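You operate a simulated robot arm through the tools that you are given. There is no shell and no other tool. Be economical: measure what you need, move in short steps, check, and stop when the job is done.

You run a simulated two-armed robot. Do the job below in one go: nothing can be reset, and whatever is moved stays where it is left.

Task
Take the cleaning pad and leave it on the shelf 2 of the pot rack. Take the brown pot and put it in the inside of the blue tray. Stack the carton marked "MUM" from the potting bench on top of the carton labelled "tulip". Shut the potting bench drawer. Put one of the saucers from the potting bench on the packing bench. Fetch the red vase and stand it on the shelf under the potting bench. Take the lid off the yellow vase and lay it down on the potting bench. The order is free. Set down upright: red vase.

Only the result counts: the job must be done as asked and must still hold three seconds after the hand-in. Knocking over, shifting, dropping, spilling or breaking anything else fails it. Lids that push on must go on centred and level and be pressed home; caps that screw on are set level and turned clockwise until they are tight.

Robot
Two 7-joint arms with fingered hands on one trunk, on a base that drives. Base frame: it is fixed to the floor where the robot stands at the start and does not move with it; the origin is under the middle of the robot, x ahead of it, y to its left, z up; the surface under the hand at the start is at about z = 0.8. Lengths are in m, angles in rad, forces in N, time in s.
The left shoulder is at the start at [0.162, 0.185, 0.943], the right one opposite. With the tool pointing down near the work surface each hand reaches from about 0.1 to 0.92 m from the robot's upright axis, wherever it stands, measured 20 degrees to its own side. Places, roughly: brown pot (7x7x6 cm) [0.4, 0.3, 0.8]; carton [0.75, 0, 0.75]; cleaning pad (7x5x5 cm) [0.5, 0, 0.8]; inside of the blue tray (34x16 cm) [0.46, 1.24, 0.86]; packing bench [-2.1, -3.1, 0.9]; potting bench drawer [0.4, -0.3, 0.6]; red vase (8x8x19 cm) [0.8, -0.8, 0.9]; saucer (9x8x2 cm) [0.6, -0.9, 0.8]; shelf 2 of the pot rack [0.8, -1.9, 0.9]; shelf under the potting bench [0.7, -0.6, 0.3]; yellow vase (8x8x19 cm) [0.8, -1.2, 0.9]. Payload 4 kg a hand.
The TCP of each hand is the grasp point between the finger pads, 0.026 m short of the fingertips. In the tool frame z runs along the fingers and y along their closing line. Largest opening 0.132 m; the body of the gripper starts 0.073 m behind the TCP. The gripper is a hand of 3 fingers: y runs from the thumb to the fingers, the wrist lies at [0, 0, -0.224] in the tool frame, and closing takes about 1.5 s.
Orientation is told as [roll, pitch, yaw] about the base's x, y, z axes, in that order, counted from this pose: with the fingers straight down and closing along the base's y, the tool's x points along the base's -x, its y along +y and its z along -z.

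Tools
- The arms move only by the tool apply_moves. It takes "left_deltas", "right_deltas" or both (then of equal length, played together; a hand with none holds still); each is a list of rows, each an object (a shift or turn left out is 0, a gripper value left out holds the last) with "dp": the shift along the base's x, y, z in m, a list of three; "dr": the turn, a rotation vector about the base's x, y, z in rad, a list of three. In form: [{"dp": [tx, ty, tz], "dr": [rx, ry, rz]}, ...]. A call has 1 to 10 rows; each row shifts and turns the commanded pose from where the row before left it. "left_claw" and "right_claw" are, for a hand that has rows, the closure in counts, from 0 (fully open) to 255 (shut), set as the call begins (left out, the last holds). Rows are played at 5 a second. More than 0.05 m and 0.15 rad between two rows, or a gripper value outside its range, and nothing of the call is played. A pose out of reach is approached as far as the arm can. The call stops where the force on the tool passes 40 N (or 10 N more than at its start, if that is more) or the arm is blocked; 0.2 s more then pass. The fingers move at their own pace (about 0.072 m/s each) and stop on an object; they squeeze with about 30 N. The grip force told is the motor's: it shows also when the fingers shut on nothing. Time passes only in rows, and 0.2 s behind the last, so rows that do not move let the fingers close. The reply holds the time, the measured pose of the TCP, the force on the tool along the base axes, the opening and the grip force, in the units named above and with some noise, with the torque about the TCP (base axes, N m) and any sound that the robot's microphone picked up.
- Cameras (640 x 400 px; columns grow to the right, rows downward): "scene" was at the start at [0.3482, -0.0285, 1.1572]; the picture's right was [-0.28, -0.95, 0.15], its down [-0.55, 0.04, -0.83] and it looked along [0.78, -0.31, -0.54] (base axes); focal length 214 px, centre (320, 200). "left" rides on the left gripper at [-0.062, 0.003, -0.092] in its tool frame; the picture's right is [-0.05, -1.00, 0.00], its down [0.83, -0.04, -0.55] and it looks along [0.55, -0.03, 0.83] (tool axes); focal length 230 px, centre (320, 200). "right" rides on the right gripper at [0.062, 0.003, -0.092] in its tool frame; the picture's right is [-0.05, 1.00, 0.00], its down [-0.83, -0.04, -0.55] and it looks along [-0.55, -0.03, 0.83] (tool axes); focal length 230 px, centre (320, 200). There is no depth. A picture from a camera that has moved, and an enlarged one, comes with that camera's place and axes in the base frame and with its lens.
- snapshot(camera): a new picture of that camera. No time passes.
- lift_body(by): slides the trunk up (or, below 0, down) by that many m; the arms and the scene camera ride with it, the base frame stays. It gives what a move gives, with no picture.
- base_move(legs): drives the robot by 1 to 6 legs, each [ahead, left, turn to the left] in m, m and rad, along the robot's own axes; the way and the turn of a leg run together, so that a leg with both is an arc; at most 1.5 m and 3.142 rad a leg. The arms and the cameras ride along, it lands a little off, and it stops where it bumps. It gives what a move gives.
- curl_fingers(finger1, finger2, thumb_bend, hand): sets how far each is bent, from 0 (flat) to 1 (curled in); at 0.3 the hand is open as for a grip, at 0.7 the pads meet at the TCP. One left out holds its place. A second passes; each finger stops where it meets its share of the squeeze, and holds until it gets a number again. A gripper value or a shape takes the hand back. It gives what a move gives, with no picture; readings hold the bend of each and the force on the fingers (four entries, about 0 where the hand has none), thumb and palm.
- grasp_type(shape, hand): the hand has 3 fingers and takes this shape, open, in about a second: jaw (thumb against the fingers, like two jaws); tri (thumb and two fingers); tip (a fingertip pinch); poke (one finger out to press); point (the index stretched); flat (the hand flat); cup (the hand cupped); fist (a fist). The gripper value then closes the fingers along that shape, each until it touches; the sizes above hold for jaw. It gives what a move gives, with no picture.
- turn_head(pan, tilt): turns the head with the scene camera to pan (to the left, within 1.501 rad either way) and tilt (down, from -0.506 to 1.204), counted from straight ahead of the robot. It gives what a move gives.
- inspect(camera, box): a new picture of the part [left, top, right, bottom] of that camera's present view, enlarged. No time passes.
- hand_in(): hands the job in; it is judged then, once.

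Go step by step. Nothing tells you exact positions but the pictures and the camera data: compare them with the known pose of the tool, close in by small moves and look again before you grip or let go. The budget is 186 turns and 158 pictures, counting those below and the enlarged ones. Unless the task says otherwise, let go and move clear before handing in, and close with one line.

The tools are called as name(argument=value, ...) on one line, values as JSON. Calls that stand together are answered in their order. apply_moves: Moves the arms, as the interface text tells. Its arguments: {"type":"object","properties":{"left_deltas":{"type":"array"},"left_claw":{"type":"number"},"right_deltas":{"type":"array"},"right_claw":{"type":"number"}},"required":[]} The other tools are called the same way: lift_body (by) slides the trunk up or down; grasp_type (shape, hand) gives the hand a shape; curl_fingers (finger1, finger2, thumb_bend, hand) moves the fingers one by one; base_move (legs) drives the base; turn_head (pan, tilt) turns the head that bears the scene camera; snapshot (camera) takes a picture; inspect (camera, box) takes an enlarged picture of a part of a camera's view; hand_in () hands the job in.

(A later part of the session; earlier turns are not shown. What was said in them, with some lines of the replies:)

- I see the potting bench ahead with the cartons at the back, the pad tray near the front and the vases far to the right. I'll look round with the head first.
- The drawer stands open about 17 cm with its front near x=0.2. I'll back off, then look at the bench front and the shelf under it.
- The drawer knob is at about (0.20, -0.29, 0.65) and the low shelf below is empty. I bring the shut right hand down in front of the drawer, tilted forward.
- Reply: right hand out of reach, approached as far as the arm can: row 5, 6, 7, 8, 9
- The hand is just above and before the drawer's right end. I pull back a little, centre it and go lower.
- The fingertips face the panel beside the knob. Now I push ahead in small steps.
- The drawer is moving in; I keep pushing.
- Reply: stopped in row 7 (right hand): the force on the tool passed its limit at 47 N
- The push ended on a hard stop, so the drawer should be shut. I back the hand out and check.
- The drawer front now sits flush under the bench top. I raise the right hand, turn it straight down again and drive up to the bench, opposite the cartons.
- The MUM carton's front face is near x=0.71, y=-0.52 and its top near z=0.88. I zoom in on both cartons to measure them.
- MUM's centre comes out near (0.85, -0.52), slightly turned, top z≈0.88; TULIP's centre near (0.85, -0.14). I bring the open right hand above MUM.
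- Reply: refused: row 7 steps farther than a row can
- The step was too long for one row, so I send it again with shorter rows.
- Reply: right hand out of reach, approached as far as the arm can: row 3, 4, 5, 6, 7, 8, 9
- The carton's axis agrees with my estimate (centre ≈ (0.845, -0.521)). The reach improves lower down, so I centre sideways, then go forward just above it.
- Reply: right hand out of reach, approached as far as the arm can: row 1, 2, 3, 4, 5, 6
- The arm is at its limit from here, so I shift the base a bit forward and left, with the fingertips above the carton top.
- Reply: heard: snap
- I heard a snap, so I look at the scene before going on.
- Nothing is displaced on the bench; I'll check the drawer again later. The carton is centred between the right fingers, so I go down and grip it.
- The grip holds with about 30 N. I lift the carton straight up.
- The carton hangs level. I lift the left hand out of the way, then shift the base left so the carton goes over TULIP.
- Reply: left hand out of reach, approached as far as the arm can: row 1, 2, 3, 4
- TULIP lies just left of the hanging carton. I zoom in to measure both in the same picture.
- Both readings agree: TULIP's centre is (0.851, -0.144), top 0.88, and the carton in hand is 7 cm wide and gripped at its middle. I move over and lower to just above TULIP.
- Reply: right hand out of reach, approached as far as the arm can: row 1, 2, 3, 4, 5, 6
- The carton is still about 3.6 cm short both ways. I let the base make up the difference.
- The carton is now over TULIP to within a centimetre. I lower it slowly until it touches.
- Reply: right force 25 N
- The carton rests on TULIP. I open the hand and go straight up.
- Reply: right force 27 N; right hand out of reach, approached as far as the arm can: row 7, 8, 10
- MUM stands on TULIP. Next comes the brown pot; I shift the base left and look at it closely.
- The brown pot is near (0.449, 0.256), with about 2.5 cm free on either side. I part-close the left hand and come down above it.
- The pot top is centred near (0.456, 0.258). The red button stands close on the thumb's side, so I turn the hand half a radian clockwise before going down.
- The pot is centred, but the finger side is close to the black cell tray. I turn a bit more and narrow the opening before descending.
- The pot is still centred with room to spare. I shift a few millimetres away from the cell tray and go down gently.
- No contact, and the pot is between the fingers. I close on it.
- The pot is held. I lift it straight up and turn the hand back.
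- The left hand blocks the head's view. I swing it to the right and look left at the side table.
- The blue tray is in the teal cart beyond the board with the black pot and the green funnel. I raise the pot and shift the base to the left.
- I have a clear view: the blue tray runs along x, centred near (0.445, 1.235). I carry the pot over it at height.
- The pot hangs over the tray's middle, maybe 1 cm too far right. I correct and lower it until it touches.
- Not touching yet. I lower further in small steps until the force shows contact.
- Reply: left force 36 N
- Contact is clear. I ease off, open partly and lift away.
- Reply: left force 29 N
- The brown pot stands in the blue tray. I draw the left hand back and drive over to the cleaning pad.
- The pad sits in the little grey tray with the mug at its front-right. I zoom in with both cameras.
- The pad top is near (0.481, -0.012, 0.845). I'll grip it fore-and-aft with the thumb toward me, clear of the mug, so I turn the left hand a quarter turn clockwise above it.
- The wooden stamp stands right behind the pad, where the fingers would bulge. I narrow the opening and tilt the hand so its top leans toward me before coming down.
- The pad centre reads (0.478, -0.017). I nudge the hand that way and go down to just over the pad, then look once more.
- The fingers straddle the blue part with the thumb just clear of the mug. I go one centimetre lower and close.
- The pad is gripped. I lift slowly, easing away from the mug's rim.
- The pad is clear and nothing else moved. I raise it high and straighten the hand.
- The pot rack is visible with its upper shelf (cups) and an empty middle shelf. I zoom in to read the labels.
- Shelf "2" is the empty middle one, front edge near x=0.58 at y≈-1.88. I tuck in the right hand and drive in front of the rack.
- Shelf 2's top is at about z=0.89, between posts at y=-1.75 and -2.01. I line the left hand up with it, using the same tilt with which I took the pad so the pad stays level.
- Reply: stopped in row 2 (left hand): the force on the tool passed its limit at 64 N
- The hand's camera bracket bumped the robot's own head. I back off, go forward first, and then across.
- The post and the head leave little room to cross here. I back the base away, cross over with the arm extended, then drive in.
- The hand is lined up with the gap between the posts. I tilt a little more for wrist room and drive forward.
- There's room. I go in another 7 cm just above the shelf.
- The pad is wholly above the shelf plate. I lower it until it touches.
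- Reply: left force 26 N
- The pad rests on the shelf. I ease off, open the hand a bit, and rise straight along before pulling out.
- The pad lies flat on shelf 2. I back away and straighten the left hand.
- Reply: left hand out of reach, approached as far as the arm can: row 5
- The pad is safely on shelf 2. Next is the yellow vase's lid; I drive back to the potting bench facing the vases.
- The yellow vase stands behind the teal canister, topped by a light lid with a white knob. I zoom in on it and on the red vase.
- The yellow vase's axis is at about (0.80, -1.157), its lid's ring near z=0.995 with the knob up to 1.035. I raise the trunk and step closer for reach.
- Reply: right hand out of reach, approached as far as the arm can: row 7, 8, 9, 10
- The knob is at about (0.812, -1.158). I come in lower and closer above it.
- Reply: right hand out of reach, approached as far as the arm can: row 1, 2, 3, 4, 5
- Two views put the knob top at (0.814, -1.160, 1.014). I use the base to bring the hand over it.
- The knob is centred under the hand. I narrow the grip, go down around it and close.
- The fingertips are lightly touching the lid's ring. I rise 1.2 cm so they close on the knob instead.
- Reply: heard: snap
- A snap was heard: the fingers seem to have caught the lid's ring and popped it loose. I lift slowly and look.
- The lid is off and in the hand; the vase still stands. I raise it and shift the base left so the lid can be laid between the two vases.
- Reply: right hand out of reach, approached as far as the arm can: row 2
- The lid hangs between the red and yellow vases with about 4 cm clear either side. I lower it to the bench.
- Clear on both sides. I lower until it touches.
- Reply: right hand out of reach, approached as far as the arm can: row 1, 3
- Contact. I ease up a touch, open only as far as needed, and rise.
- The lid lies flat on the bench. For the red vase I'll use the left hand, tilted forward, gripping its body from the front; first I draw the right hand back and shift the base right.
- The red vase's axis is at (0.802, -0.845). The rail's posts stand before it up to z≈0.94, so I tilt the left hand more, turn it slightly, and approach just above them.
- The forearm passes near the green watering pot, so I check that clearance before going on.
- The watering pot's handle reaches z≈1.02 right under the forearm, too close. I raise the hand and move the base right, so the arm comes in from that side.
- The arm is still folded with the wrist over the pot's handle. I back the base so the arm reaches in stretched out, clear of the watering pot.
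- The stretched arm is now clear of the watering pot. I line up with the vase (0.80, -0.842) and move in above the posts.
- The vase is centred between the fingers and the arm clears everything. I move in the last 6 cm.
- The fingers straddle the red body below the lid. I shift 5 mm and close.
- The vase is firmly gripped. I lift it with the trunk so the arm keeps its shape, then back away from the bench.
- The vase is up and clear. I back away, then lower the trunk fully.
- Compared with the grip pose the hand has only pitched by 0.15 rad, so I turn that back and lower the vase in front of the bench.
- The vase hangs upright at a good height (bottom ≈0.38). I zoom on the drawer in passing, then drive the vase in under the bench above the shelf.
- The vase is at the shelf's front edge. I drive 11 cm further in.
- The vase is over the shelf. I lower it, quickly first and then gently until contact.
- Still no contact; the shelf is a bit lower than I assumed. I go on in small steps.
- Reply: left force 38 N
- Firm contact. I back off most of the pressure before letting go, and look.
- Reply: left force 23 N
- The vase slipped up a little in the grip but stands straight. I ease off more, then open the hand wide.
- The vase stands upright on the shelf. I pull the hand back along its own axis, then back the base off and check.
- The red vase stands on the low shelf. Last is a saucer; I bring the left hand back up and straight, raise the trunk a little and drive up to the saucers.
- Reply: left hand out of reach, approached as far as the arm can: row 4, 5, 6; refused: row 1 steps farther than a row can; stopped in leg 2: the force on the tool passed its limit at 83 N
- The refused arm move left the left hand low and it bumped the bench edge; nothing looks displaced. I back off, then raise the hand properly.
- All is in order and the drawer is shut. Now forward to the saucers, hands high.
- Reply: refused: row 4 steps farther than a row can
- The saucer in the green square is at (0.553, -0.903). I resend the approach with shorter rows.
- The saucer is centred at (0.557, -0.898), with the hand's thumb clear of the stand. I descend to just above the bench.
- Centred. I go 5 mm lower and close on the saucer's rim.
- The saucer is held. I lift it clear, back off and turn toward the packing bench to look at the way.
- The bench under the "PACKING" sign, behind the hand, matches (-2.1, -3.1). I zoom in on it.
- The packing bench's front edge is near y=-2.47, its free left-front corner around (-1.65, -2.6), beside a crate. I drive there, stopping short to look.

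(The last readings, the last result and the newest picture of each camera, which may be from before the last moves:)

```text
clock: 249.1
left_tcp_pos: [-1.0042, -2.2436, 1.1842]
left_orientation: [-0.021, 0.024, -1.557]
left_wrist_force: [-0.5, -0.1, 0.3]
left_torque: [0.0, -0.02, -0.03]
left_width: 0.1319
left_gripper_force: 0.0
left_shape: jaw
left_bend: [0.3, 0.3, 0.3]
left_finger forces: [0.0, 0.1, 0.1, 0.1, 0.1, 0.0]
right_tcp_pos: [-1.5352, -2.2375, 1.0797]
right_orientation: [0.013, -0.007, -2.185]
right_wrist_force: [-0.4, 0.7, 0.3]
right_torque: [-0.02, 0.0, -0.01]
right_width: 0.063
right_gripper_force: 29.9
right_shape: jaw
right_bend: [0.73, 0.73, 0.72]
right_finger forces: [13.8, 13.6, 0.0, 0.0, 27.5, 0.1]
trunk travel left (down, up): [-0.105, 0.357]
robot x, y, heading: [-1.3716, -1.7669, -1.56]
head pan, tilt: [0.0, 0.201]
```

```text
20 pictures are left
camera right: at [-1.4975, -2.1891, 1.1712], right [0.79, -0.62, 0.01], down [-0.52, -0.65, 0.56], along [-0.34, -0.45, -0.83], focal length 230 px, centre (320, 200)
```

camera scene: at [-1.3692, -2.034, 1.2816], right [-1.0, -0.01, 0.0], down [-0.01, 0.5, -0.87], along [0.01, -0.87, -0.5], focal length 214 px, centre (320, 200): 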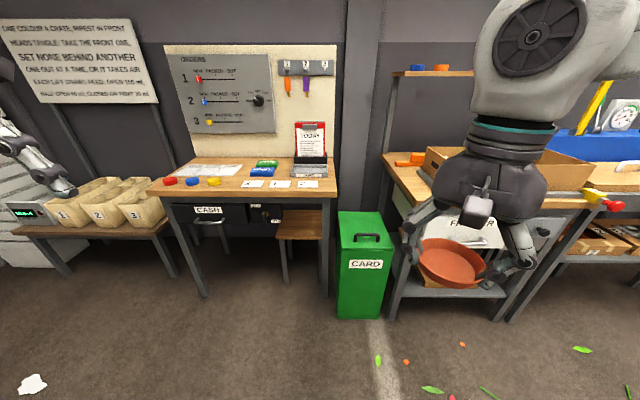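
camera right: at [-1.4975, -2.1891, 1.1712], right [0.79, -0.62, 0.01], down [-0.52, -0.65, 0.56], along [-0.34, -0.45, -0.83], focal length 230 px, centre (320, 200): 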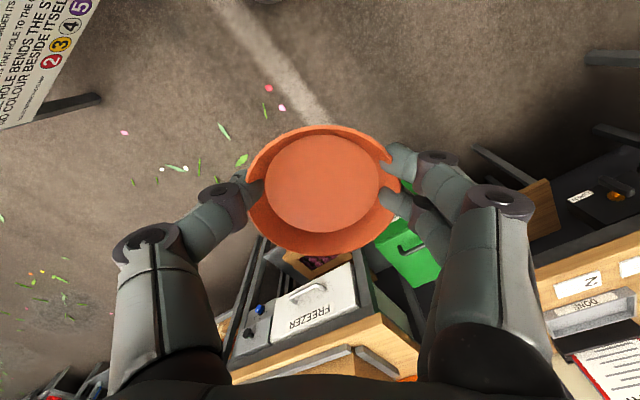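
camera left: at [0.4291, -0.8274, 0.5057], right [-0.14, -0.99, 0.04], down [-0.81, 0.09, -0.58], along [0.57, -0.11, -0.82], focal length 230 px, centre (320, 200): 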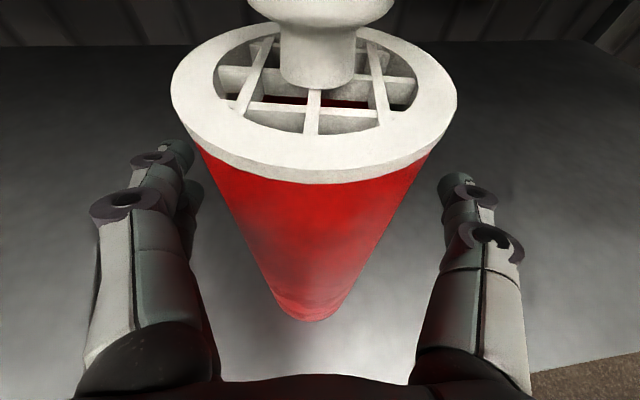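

The bench's left-front corner seems near (-1.7, -2.68). I move 25 cm closer for a better view, the saucer staying well above.

base_move(legs=[[0.27, 0, 0]])

turn_head(pan=-0.3, tilt=0.3)

snapshot(camera="scene")

snapshot(camera="right")

```text
clock: 251.0
left_tcp_pos: [-1.0031, -2.5135, 1.1856]
left_orientation: [-0.018, 0.021, -1.561]
left_wrist_force: [-0.2, -0.8, -0.2]
left_torque: [-0.01, -0.02, -0.01]
left_width: 0.1319
left_gripper_force: 0.1
left_shape: jaw
left_bend: [0.3, 0.3, 0.3]
left_finger forces: [0.1, 0.1, 0.0, 0.1, 0.0, 0.1]
right_tcp_pos: [-1.5334, -2.5083, 1.0794]
right_orientation: [0.013, -0.006, -2.188]
right_wrist_force: [-0.2, -0.3, 0.6]
right_torque: [0.01, 0.0, -0.02]
right_width: 0.0627
right_gripper_force: 29.9
right_shape: jaw
right_bend: [0.73, 0.73, 0.72]
right_finger forces: [13.8, 13.7, 0.1, 0.0, 27.4, 0.1]
trunk travel left (down, up): [-0.105, 0.357]
robot x, y, heading: [-1.3684, -2.0369, -1.564]
head pan, tilt: [0.0, 0.201]
```

```text
clock: 251.8
left_tcp_pos: [-1.0036, -2.5147, 1.1846]
left_orientation: [-0.02, 0.022, -1.562]
left_wrist_force: [0.4, -0.5, 0.4]
left_torque: [0.0, 0.0, 0.02]
left_width: 0.1319
left_gripper_force: 0.0
left_shape: jaw
left_bend: [0.3, 0.3, 0.3]
left_finger forces: [0.0, 0.0, 0.0, 0.0, 0.0, 0.0]
right_tcp_pos: [-1.534, -2.5078, 1.0801]
right_orientation: [0.013, -0.006, -2.19]
right_wrist_force: [0.1, -0.2, 0.0]
right_torque: [0.04, -0.03, 0.03]
right_width: 0.0628
right_gripper_force: 30.1
right_shape: jaw
right_bend: [0.73, 0.73, 0.72]
right_finger forces: [13.8, 13.6, 0.0, 0.0, 27.4, 0.0]
trunk travel left (down, up): [-0.105, 0.357]
robot x, y, heading: [-1.3699, -2.0354, -1.559]
head pan, tilt: [-0.3, 0.3]
```

```text
19 pictures are left
camera scene: at [-1.3949, -2.2967, 1.274], right [-0.96, 0.27, 0.09], down [0.08, 0.57, -0.82], along [-0.27, -0.77, -0.57], focal length 214 px, centre (320, 200)
```

scene: 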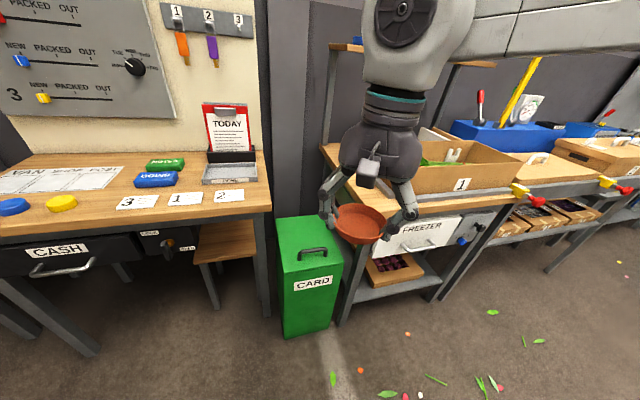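

```text
18 pictures are left
camera right: at [-1.4962, -2.4577, 1.1713], right [0.78, -0.62, 0.01], down [-0.52, -0.64, 0.56], along [-0.34, -0.45, -0.83], focal length 230 px, centre (320, 200)
```

right: 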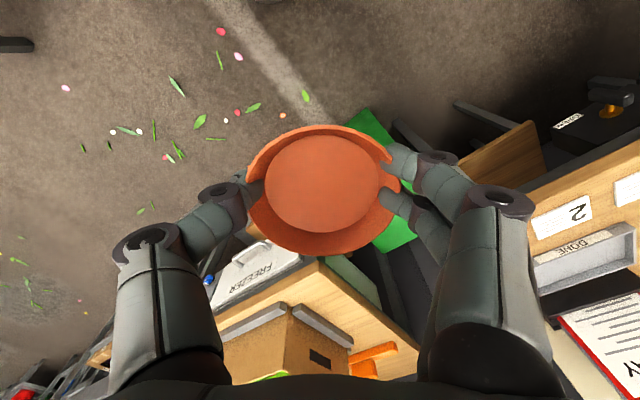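

I make out a free strip of bench, 15 cm wide, between its left edge and the crate's rail, around (-1.77, -2.84). I tuck the left hand in and bring the saucer over it, still high.

apply_moves(left_deltas=[{"dp": [0, 0.03, 0.01]}, {"dp": [0, 0.03, 0.01]}, {"dp": [0, 0.03, 0.01]}, {"dp": [0, 0.03, 0.01]}])

base_move(legs=[[0, -0.13, 0], [0.18, 0, 0]])

apply_moves(right_deltas=[{"dp": [-0.025, -0.03, 0]}, {"dp": [-0.025, -0.03, 0]}, {"dp": [-0.025, -0.03, 0]}, {"dp": [-0.025, -0.03, 0]}, {"dp": [0, -0.02, -0.01]}, {"dp": [0, 0, -0.02]}, {"dp": [0, 0, 0]}])

snapshot(camera="right")

snapshot(camera="scene")

```text
clock: 252.8
left_tcp_pos: [-1.0059, -2.3907, 1.2273]
left_orientation: [-0.018, 0.023, -1.561]
left_wrist_force: [-0.8, -0.2, -0.2]
left_torque: [-0.01, 0.01, -0.02]
left_width: 0.1322
left_gripper_force: 0.0
left_shape: jaw
left_bend: [0.3, 0.3, 0.3]
left_finger forces: [0.0, 0.0, 0.1, 0.1, 0.0, 0.1]
right_tcp_pos: [-1.5351, -2.5053, 1.0818]
right_orientation: [0.014, -0.009, -2.188]
right_wrist_force: [-0.4, -0.1, 0.6]
right_torque: [-0.02, -0.01, 0.01]
right_width: 0.0626
right_gripper_force: 30.5
right_shape: jaw
right_bend: [0.73, 0.73, 0.72]
right_finger forces: [13.9, 13.7, 0.1, 0.0, 27.4, 0.0]
trunk travel left (down, up): [-0.105, 0.357]
robot x, y, heading: [-1.3696, -2.0359, -1.562]
head pan, tilt: [-0.3, 0.3]
```

```text
clock: 255.2
left_tcp_pos: [-1.1325, -2.576, 1.2271]
left_orientation: [-0.018, 0.023, -1.562]
left_wrist_force: [-0.3, -0.4, -0.3]
left_torque: [0.03, 0.0, -0.02]
left_width: 0.1318
left_gripper_force: 0.1
left_shape: jaw
left_bend: [0.3, 0.3, 0.3]
left_finger forces: [0.0, 0.0, 0.0, 0.0, 0.1, 0.0]
right_tcp_pos: [-1.6619, -2.69, 1.079]
right_orientation: [0.012, -0.008, -2.19]
right_wrist_force: [0.0, -0.1, -1.2]
right_torque: [0.02, -0.02, -0.01]
right_width: 0.0627
right_gripper_force: 29.8
right_shape: jaw
right_bend: [0.73, 0.73, 0.72]
right_finger forces: [13.8, 13.6, 0.0, 0.0, 27.4, 0.0]
trunk travel left (down, up): [-0.105, 0.357]
robot x, y, heading: [-1.4958, -2.2123, -1.562]
head pan, tilt: [-0.3, 0.3]
```

```text
clock: 256.8
left_tcp_pos: [-1.1325, -2.5761, 1.2265]
left_orientation: [-0.019, 0.023, -1.561]
left_wrist_force: [0.5, 0.5, 0.5]
left_torque: [0.0, 0.03, 0.01]
left_width: 0.1316
left_gripper_force: 0.0
left_shape: jaw
left_bend: [0.3, 0.3, 0.3]
left_finger forces: [0.0, 0.1, 0.1, 0.0, 0.1, 0.0]
right_tcp_pos: [-1.7609, -2.8301, 1.0502]
right_orientation: [0.012, -0.006, -2.19]
right_wrist_force: [-0.1, -0.5, -0.1]
right_torque: [-0.02, -0.01, -0.02]
right_width: 0.0627
right_gripper_force: 30.4
right_shape: jaw
right_bend: [0.73, 0.73, 0.72]
right_finger forces: [13.8, 13.6, 0.0, 0.1, 27.4, 0.1]
trunk travel left (down, up): [-0.105, 0.357]
robot x, y, heading: [-1.4974, -2.2144, -1.56]
head pan, tilt: [-0.3, 0.3]
```

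```text
17 pictures are left
camera right: at [-1.724, -2.7813, 1.1426], right [0.78, -0.62, 0.01], down [-0.52, -0.64, 0.56], along [-0.34, -0.45, -0.83], focal length 230 px, centre (320, 200)
```

right: 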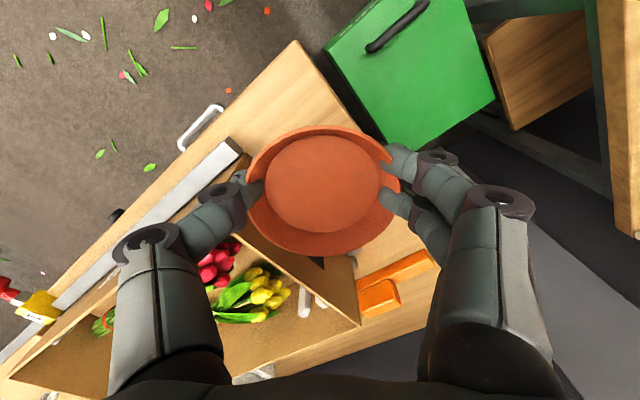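

```text
16 pictures are left
camera scene: at [-1.5229, -2.4785, 1.274], right [-0.96, 0.27, 0.09], down [0.08, 0.57, -0.82], along [-0.28, -0.77, -0.57], focal length 214 px, centre (320, 200)
```

scene: 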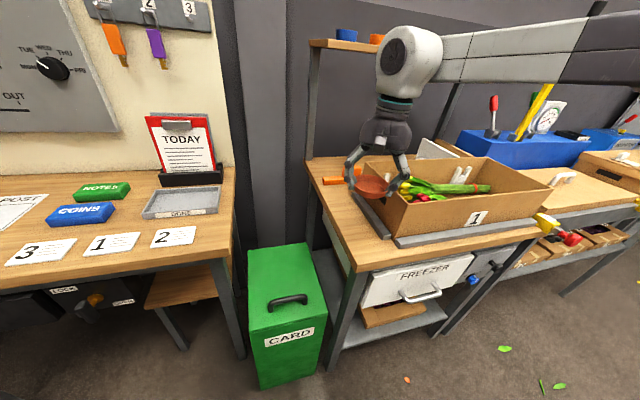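

The view is good: the bench's corner is near (-1.74, -2.76), and free wood runs between x=-1.735 and the rail at -1.86. I turn the hand so the fingers avoid the rail and centre over the strip.

apply_moves(right_deltas=[{"dp": [-0.007, -0.008, 0], "dr": [0, 0, -0.12]}, {"dp": [-0.007, -0.008, 0], "dr": [0, 0, -0.12]}, {"dp": [-0.007, -0.008, 0], "dr": [0, 0, -0.12]}, {"dp": [-0.007, -0.008, 0], "dr": [0, 0, -0.12]}, {"dp": [-0.007, -0.008, 0], "dr": [0, 0, -0.12]}, {"dp": [0, 0, 0], "dr": [0, 0, -0.12]}, {"dp": [0, 0, -0.03]}, {"dp": [0, 0, -0.02]}, {"dp": [0, 0, 0]}])

snapshot(camera="right")

inspect(camera="scene", box=[290, 100, 510, 290])

```text
clock: 258.8
left_tcp_pos: [-1.1289, -2.5739, 1.2266]
left_orientation: [-0.021, 0.02, -1.562]
left_wrist_force: [-0.3, 0.8, -0.7]
left_torque: [-0.01, -0.04, -0.01]
left_width: 0.1321
left_gripper_force: 0.1
left_shape: jaw
left_bend: [0.3, 0.3, 0.3]
left_finger forces: [0.1, 0.0, 0.1, 0.0, 0.0, 0.0]
right_tcp_pos: [-1.8444, -2.8693, 1.0056]
right_orientation: [0.019, -0.005, -2.905]
right_wrist_force: [5.9, 2.5, 24.9]
right_torque: [0.34, 0.49, -0.14]
right_width: 0.0619
right_gripper_force: 30.2
right_shape: jaw
right_bend: [0.72, 0.74, 0.72]
right_finger forces: [19.1, 24.3, 0.0, 0.0, 33.1, 0.0]
right hand out of reach, approached as far as the arm can: row 5, 6, 7
trunk travel left (down, up): [-0.105, 0.357]
robot x, y, heading: [-1.4946, -2.2149, -1.565]
head pan, tilt: [-0.3, 0.3]
```

```text
15 pictures are left
camera right: at [-1.7842, -2.8562, 1.0971], right [0.18, -0.98, 0.02], down [-0.82, -0.14, 0.56], along [-0.55, -0.12, -0.83], focal length 230 px, centre (320, 200)
```

right: 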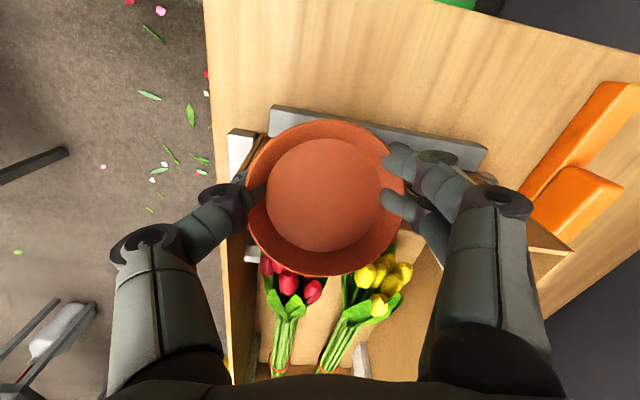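

```text
2.11 times, centred on (400, 195) of scene
camera zoom: at [-1.5205, -2.4759, 1.275], right [-0.96, 0.27, 0.1], down [0.08, 0.57, -0.82], along [-0.28, -0.77, -0.57], focal length 452 px, centre (152, 210)
```

zoom: 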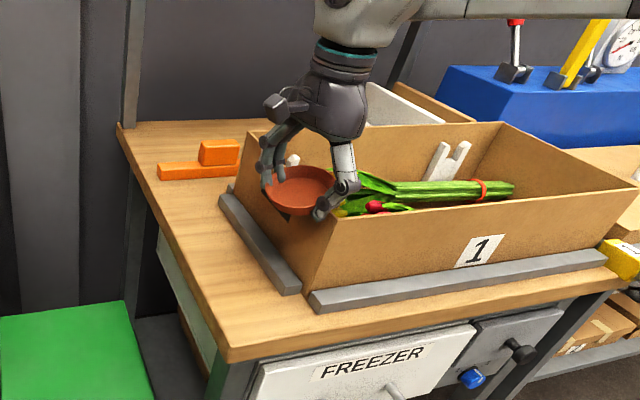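

The hand drifted left and touched the crate's rim. I raise it straight up at once, then move back right.

apply_moves(right_deltas=[{"dp": [0, 0, 0.02]}, {"dp": [0, 0, 0.02]}, {"dp": [0.01, 0, 0.02]}, {"dp": [0.03, 0, 0]}, {"dp": [0.02, 0, 0]}, {"dp": [0, 0, 0]}])

snapshot(camera="right")

inspect(camera="scene", box=[290, 100, 510, 290])

```text
clock: 260.1
left_tcp_pos: [-1.1321, -2.5758, 1.2263]
left_orientation: [-0.017, 0.022, -1.561]
left_wrist_force: [0.2, -0.1, -0.3]
left_torque: [0.04, 0.01, -0.03]
left_width: 0.1318
left_gripper_force: 0.0
left_shape: jaw
left_bend: [0.3, 0.3, 0.3]
left_finger forces: [0.1, 0.0, 0.0, 0.0, 0.0, 0.1]
right_tcp_pos: [-1.8453, -2.8703, 1.0615]
right_orientation: [0.012, -0.003, -2.905]
right_wrist_force: [-0.2, 0.1, -0.3]
right_torque: [-0.01, -0.01, -0.03]
right_width: 0.0611
right_gripper_force: 30.0
right_shape: jaw
right_bend: [0.73, 0.74, 0.71]
right_finger forces: [14.0, 17.2, 0.0, 0.0, 32.7, 0.0]
right hand out of reach, approached as far as the arm can: row 3, 4, 5
trunk travel left (down, up): [-0.105, 0.357]
robot x, y, heading: [-1.4977, -2.2168, -1.568]
head pan, tilt: [-0.3, 0.3]
```

```text
13 pictures are left
camera right: at [-1.7855, -2.8595, 1.1522], right [0.18, -0.98, 0.01], down [-0.82, -0.14, 0.56], along [-0.55, -0.11, -0.83], focal length 230 px, centre (320, 200)
```

right: 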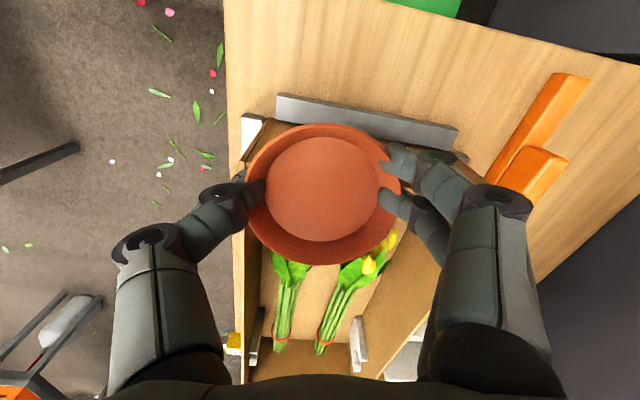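

```text
2.11 times, centred on (400, 195) of scene
camera zoom: at [-1.5232, -2.4787, 1.2739], right [-0.96, 0.27, 0.09], down [0.08, 0.57, -0.82], along [-0.28, -0.77, -0.57], focal length 452 px, centre (152, 210)
```

zoom: 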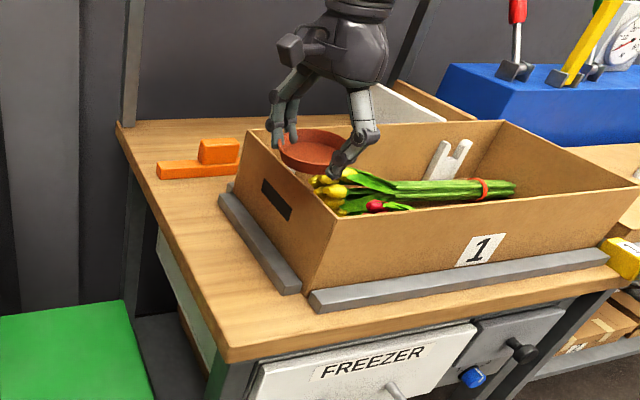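

The crate hasn't moved. The turn had run into a wrist limit, so I turn back while moving right over the free strip, target (-1.79, -2.835).

apply_moves(right_deltas=[{"dp": [0, 0, 0], "dr": [0, 0, 0.13]}, {"dp": [0.01, 0.007, 0], "dr": [0, 0, 0.13]}, {"dp": [0.015, 0.009, 0], "dr": [0, 0, 0.13]}, {"dp": [0.015, 0.009, 0], "dr": [0, 0, 0.13]}, {"dp": [0.015, 0.01, 0], "dr": [0, 0, 0.13]}, {"dp": [0, 0, 0]}])

snapshot(camera="right")

```text
clock: 261.6
left_tcp_pos: [-1.1325, -2.5766, 1.2252]
left_orientation: [-0.018, 0.021, -1.561]
left_wrist_force: [-0.2, -0.8, 0.1]
left_torque: [0.02, 0.02, -0.02]
left_width: 0.1321
left_gripper_force: 0.0
left_shape: jaw
left_bend: [0.3, 0.3, 0.3]
left_finger forces: [0.0, 0.1, 0.0, 0.0, 0.1, 0.0]
right_tcp_pos: [-1.7914, -2.8357, 1.062]
right_orientation: [0.011, -0.006, -2.258]
right_wrist_force: [0.3, -0.7, 0.4]
right_torque: [0.0, 0.04, -0.01]
right_width: 0.0616
right_gripper_force: 30.2
right_shape: jaw
right_bend: [0.73, 0.74, 0.71]
right_finger forces: [13.7, 17.0, 0.1, 0.0, 33.1, 0.0]
trunk travel left (down, up): [-0.105, 0.357]
robot x, y, heading: [-1.4971, -2.2188, -1.558]
head pan, tilt: [-0.3, 0.3]
```

```text
11 pictures are left
camera right: at [-1.75, -2.7884, 1.1536], right [0.74, -0.67, 0.01], down [-0.56, -0.61, 0.56], along [-0.37, -0.42, -0.83], focal length 230 px, centre (320, 200)
```

right: 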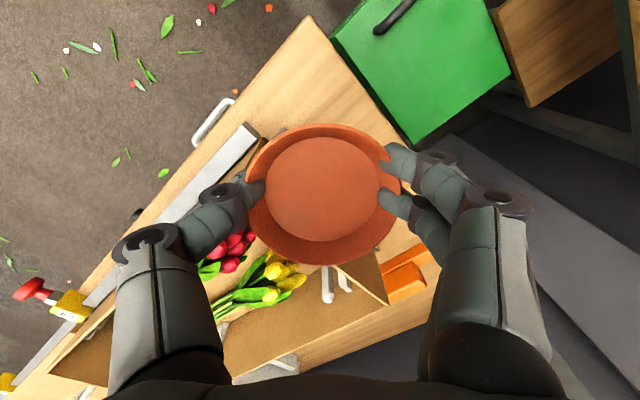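

The saucer is over the free corner, clear of both rails. I lower it to a few centimetres above the wood and check.

apply_moves(right_deltas=[{"dp": [0.004, 0.002, -0.03]}, {"dp": [0, 0, -0.03]}, {"dp": [0, 0, -0.03]}, {"dp": [0, 0, -0.03]}, {"dp": [0, 0, 0]}])

snapshot(camera="right")

inspect(camera="scene", box=[290, 100, 510, 290])

```text
clock: 262.8
left_tcp_pos: [-1.1322, -2.5749, 1.2261]
left_orientation: [-0.02, 0.024, -1.56]
left_wrist_force: [-0.9, 0.0, 0.9]
left_torque: [-0.03, 0.0, -0.01]
left_width: 0.132
left_gripper_force: 0.1
left_shape: jaw
left_bend: [0.3, 0.3, 0.3]
left_finger forces: [0.0, 0.0, 0.1, 0.0, 0.0, 0.1]
right_tcp_pos: [-1.7871, -2.8297, 0.9415]
right_orientation: [0.012, -0.009, -2.261]
right_wrist_force: [-0.2, -0.3, 0.1]
right_torque: [0.03, -0.01, 0.02]
right_width: 0.0613
right_gripper_force: 30.0
right_shape: jaw
right_bend: [0.73, 0.74, 0.71]
right_finger forces: [13.7, 17.3, 0.0, 0.0, 33.4, 0.0]
trunk travel left (down, up): [-0.105, 0.357]
robot x, y, heading: [-1.4964, -2.2155, -1.564]
head pan, tilt: [-0.3, 0.3]
```

```text
10 pictures are left
camera right: at [-1.745, -2.7833, 1.0324], right [0.74, -0.68, 0.01], down [-0.56, -0.61, 0.56], along [-0.37, -0.42, -0.83], focal length 230 px, centre (320, 200)
```

right: 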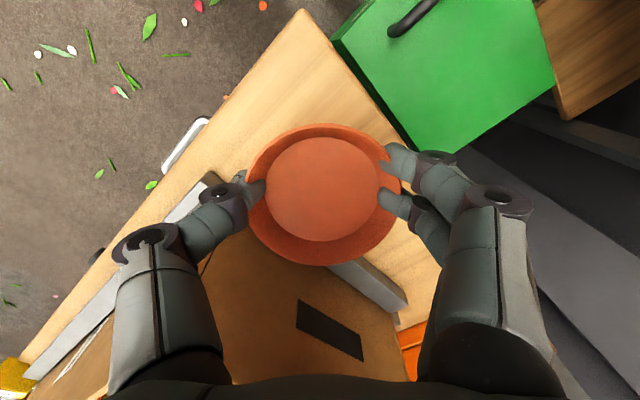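

```text
2.11 times, centred on (400, 195) of scene
camera zoom: at [-1.5228, -2.478, 1.2742], right [-0.96, 0.27, 0.09], down [0.08, 0.57, -0.82], along [-0.28, -0.77, -0.57], focal length 452 px, centre (152, 210)
```

zoom: 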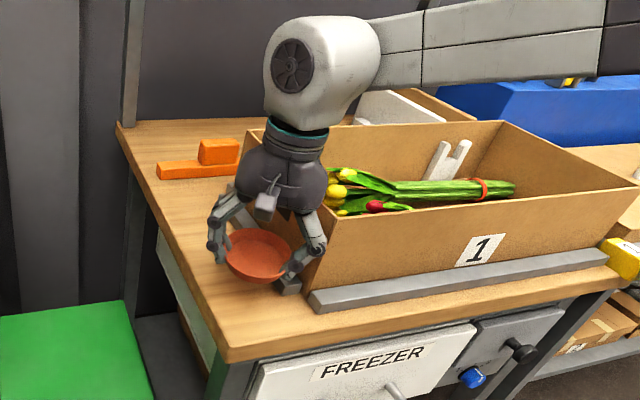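

There's room: the thumb passes in front of the rails' ends. I nudge toward the corner and lower to contact.

apply_moves(right_deltas=[{"dp": [0.004, 0.006, -0.01]}, {"dp": [0, 0, -0.01]}, {"dp": [0, 0, -0.008]}, {"dp": [0, 0, -0.006]}, {"dp": [0, 0, -0.005]}, {"dp": [0, 0, -0.004]}, {"dp": [0, 0, 0]}])

```text
clock: 264.4
left_tcp_pos: [-1.1325, -2.5756, 1.2259]
left_orientation: [-0.017, 0.022, -1.56]
left_wrist_force: [-0.1, -0.5, 0.2]
left_torque: [0.01, -0.03, 0.02]
left_width: 0.1322
left_gripper_force: 0.0
left_shape: jaw
left_bend: [0.3, 0.3, 0.3]
left_finger forces: [0.0, 0.1, 0.1, 0.1, 0.0, 0.1]
right_tcp_pos: [-1.7827, -2.8273, 0.8982]
right_orientation: [0.012, -0.007, -2.26]
right_wrist_force: [0.5, 0.9, -0.2]
right_torque: [0.03, 0.0, 0.0]
right_width: 0.0611
right_gripper_force: 29.6
right_shape: jaw
right_bend: [0.73, 0.74, 0.71]
right_finger forces: [13.8, 17.2, 0.1, 0.0, 33.5, 0.0]
trunk travel left (down, up): [-0.105, 0.357]
robot x, y, heading: [-1.4988, -2.2188, -1.565]
head pan, tilt: [-0.3, 0.3]
```

apply_moves(right_deltas=[{"dp": [0, 0, -0.004]}, {"dp": [0, 0, -0.004]}, {"dp": [0, 0, -0.004]}, {"dp": [0, 0, -0.004]}, {"dp": [0, 0, -0.003]}, {"dp": [0, 0, 0]}])

```text
clock: 265.8
left_tcp_pos: [-1.1319, -2.5737, 1.2257]
left_orientation: [-0.019, 0.022, -1.562]
left_wrist_force: [0.2, -0.2, -0.6]
left_torque: [0.02, 0.02, -0.01]
left_width: 0.132
left_gripper_force: 0.1
left_shape: jaw
left_bend: [0.3, 0.3, 0.3]
left_finger forces: [0.0, 0.0, 0.0, 0.0, 0.0, 0.1]
right_tcp_pos: [-1.7817, -2.8276, 0.8864]
right_orientation: [0.022, -0.013, -2.263]
right_wrist_force: [0.4, 6.7, 23.0]
right_torque: [0.87, 0.48, -0.2]
right_width: 0.061
right_gripper_force: 30.3
right_shape: jaw
right_bend: [0.74, 0.74, 0.71]
right_finger forces: [12.9, 16.3, 0.0, 0.1, 54.5, 0.1]
trunk travel left (down, up): [-0.105, 0.357]
robot x, y, heading: [-1.4947, -2.2143, -1.56]
head pan, tilt: [-0.3, 0.3]
stopped in row 6 (right hand): the force on the tool passed its limit at 42 N (the readings are from after the stop); the commanded pose is now the measured one
```

Contact at about the expected height. I check the picture before letting go.

snapshot(camera="right")

inspect(camera="scene", box=[330, 180, 470, 290])

```text
8 pictures are left
camera right: at [-1.7411, -2.7793, 0.9776], right [0.74, -0.68, 0.02], down [-0.57, -0.6, 0.57], along [-0.37, -0.43, -0.82], focal length 230 px, centre (320, 200)
```

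right: 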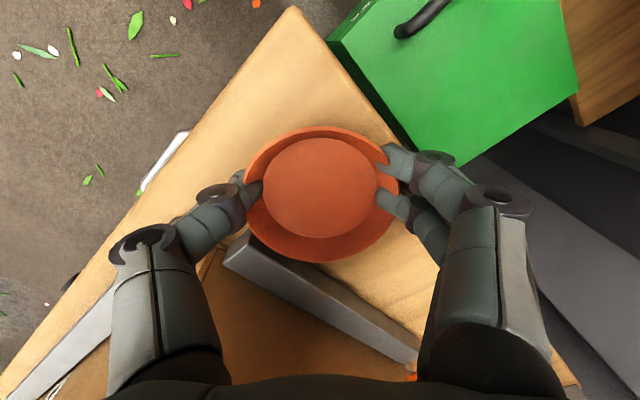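

```text
3.64 times, centred on (400, 235) of scene
camera zoom: at [-1.5222, -2.4757, 1.2746], right [-0.96, 0.27, 0.09], down [0.08, 0.57, -0.82], along [-0.28, -0.77, -0.57], focal length 780 px, centre (29, 73)
```

zoom: 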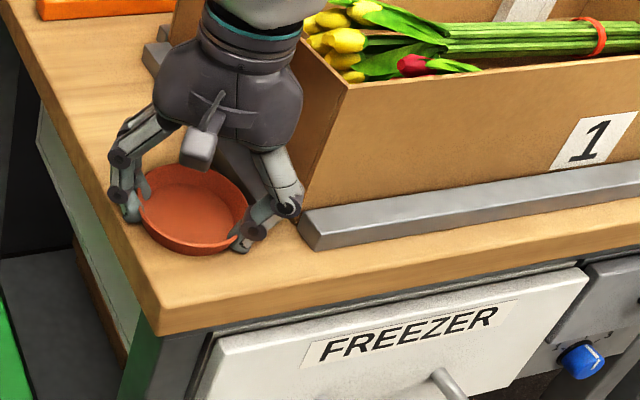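

The saucer sits on the wood with its whole base inside the edge. I ease off, open a little and rise.

apply_moves(right_deltas=[{"dp": [0, 0, 0.003]}, {"dp": [0, 0, 0]}])

apply_moves(right_deltas=[{"dp": [0, 0, 0]}, {"dp": [0, 0, 0]}, {"dp": [0, 0, 0]}, {"dp": [0, 0, 0]}], right_claw=95)

snapshot(camera="right")

```text
clock: 266.4
left_tcp_pos: [-1.1321, -2.5744, 1.2262]
left_orientation: [-0.019, 0.021, -1.562]
left_wrist_force: [-0.3, -0.3, 0.2]
left_torque: [0.02, 0.01, 0.0]
left_width: 0.132
left_gripper_force: 0.0
left_shape: jaw
left_bend: [0.3, 0.3, 0.3]
left_finger forces: [0.1, 0.0, 0.0, 0.0, 0.0, 0.0]
right_tcp_pos: [-1.7826, -2.829, 0.8853]
right_orientation: [0.02, -0.013, -2.261]
right_wrist_force: [1.2, 3.4, 12.5]
right_torque: [0.39, 0.12, -0.09]
right_width: 0.0609
right_gripper_force: 29.9
right_shape: jaw
right_bend: [0.74, 0.74, 0.71]
right_finger forces: [15.1, 17.1, 0.0, 0.0, 43.8, 0.0]
trunk travel left (down, up): [-0.105, 0.357]
robot x, y, heading: [-1.494, -2.2149, -1.56]
head pan, tilt: [-0.3, 0.3]
```

```text
clock: 267.4
left_tcp_pos: [-1.1305, -2.5756, 1.2268]
left_orientation: [-0.02, 0.022, -1.561]
left_wrist_force: [-0.1, 0.1, 0.2]
left_torque: [-0.02, -0.01, 0.0]
left_width: 0.1321
left_gripper_force: 0.2
left_shape: jaw
left_bend: [0.3, 0.3, 0.3]
left_finger forces: [0.0, 0.1, 0.0, 0.1, 0.1, 0.0]
right_tcp_pos: [-1.7821, -2.8299, 0.8861]
right_orientation: [0.02, -0.015, -2.261]
right_wrist_force: [3.2, -3.3, 12.8]
right_torque: [0.31, 0.35, -0.01]
right_width: 0.0816
right_gripper_force: 0.1
right_shape: jaw
right_bend: [0.71, 0.71, 0.74]
right_finger forces: [0.0, 0.0, 0.0, 0.0, 12.9, 0.0]
trunk travel left (down, up): [-0.105, 0.357]
robot x, y, heading: [-1.4949, -2.2151, -1.559]
head pan, tilt: [-0.3, 0.3]
```

```text
6 pictures are left
camera right: at [-1.7412, -2.7812, 0.978], right [0.74, -0.68, 0.02], down [-0.56, -0.6, 0.57], along [-0.37, -0.43, -0.82], focal length 230 px, centre (320, 200)
```

right: 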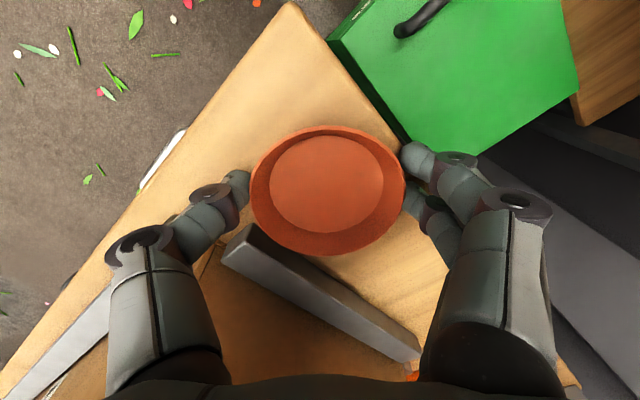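

The saucer is free and lies flat. I rise straight up and draw the hand back.

apply_moves(right_deltas=[{"dp": [0, 0, 0.02]}, {"dp": [0, 0, 0.03]}, {"dp": [0, 0, 0.04]}, {"dp": [0, 0, 0.04]}, {"dp": [0, 0, 0.04]}, {"dp": [0, 0.03, 0.02]}, {"dp": [0.01, 0.04, 0]}, {"dp": [0.01, 0.04, 0]}])

base_move(legs=[[-0.2, 0, 0]])

snapshot(camera="scene")

```text
clock: 269.2
left_tcp_pos: [-1.1324, -2.5743, 1.2265]
left_orientation: [-0.019, 0.02, -1.56]
left_wrist_force: [-0.6, 0.4, 0.2]
left_torque: [0.0, 0.03, -0.01]
left_width: 0.1319
left_gripper_force: 0.0
left_shape: jaw
left_bend: [0.3, 0.3, 0.3]
left_finger forces: [0.0, 0.0, 0.1, 0.0, 0.1, 0.0]
right_tcp_pos: [-1.7629, -2.7177, 1.0768]
right_orientation: [0.019, -0.011, -2.26]
right_wrist_force: [-0.4, 0.4, 0.5]
right_torque: [0.01, -0.03, -0.05]
right_width: 0.0825
right_gripper_force: 0.0
right_shape: jaw
right_bend: [0.71, 0.71, 0.69]
right_finger forces: [0.1, 0.0, 0.0, 0.0, 0.1, 0.0]
trunk travel left (down, up): [-0.105, 0.357]
robot x, y, heading: [-1.4946, -2.2153, -1.56]
head pan, tilt: [-0.3, 0.3]
```

```text
clock: 270.8
left_tcp_pos: [-1.1338, -2.3792, 1.2265]
left_orientation: [-0.018, 0.023, -1.563]
left_wrist_force: [0.2, -0.4, 0.1]
left_torque: [-0.01, 0.01, 0.01]
left_width: 0.132
left_gripper_force: 0.1
left_shape: jaw
left_bend: [0.3, 0.3, 0.3]
left_finger forces: [0.0, 0.1, 0.1, 0.1, 0.0, 0.1]
right_tcp_pos: [-1.7651, -2.5215, 1.0754]
right_orientation: [0.019, -0.012, -2.26]
right_wrist_force: [-0.9, -0.2, -0.7]
right_torque: [-0.03, -0.02, 0.0]
right_width: 0.0825
right_gripper_force: 0.1
right_shape: jaw
right_bend: [0.71, 0.71, 0.69]
right_finger forces: [0.0, 0.1, 0.0, 0.1, 0.0, 0.1]
trunk travel left (down, up): [-0.105, 0.357]
robot x, y, heading: [-1.4996, -2.018, -1.562]
head pan, tilt: [-0.3, 0.3]
```

```text
5 pictures are left
camera scene: at [-1.5249, -2.2808, 1.2739], right [-0.96, 0.27, 0.09], down [0.08, 0.57, -0.82], along [-0.28, -0.77, -0.57], focal length 214 px, centre (320, 200)
```

scene: 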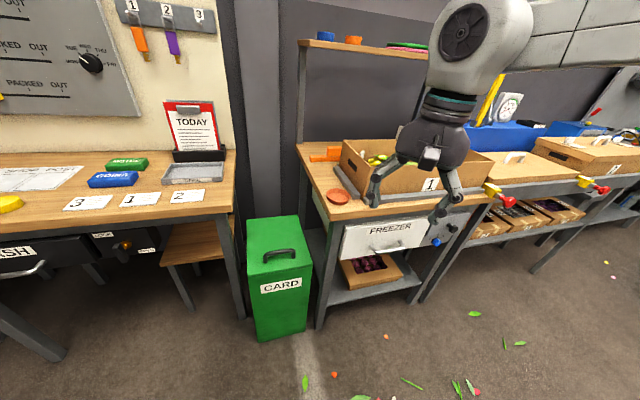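

Every item is in its place, the saucer lies on the packing bench, and both hands are clear. I hand the job in.

hand_in()

```text
The job is handed in.
```

All seven tasks are done and the job is handed in. The red vase stands upright on the low shelf. On the way, the hand lightly touched the packing-bench crate and bumped the potting bench, and nothing appeared to move.
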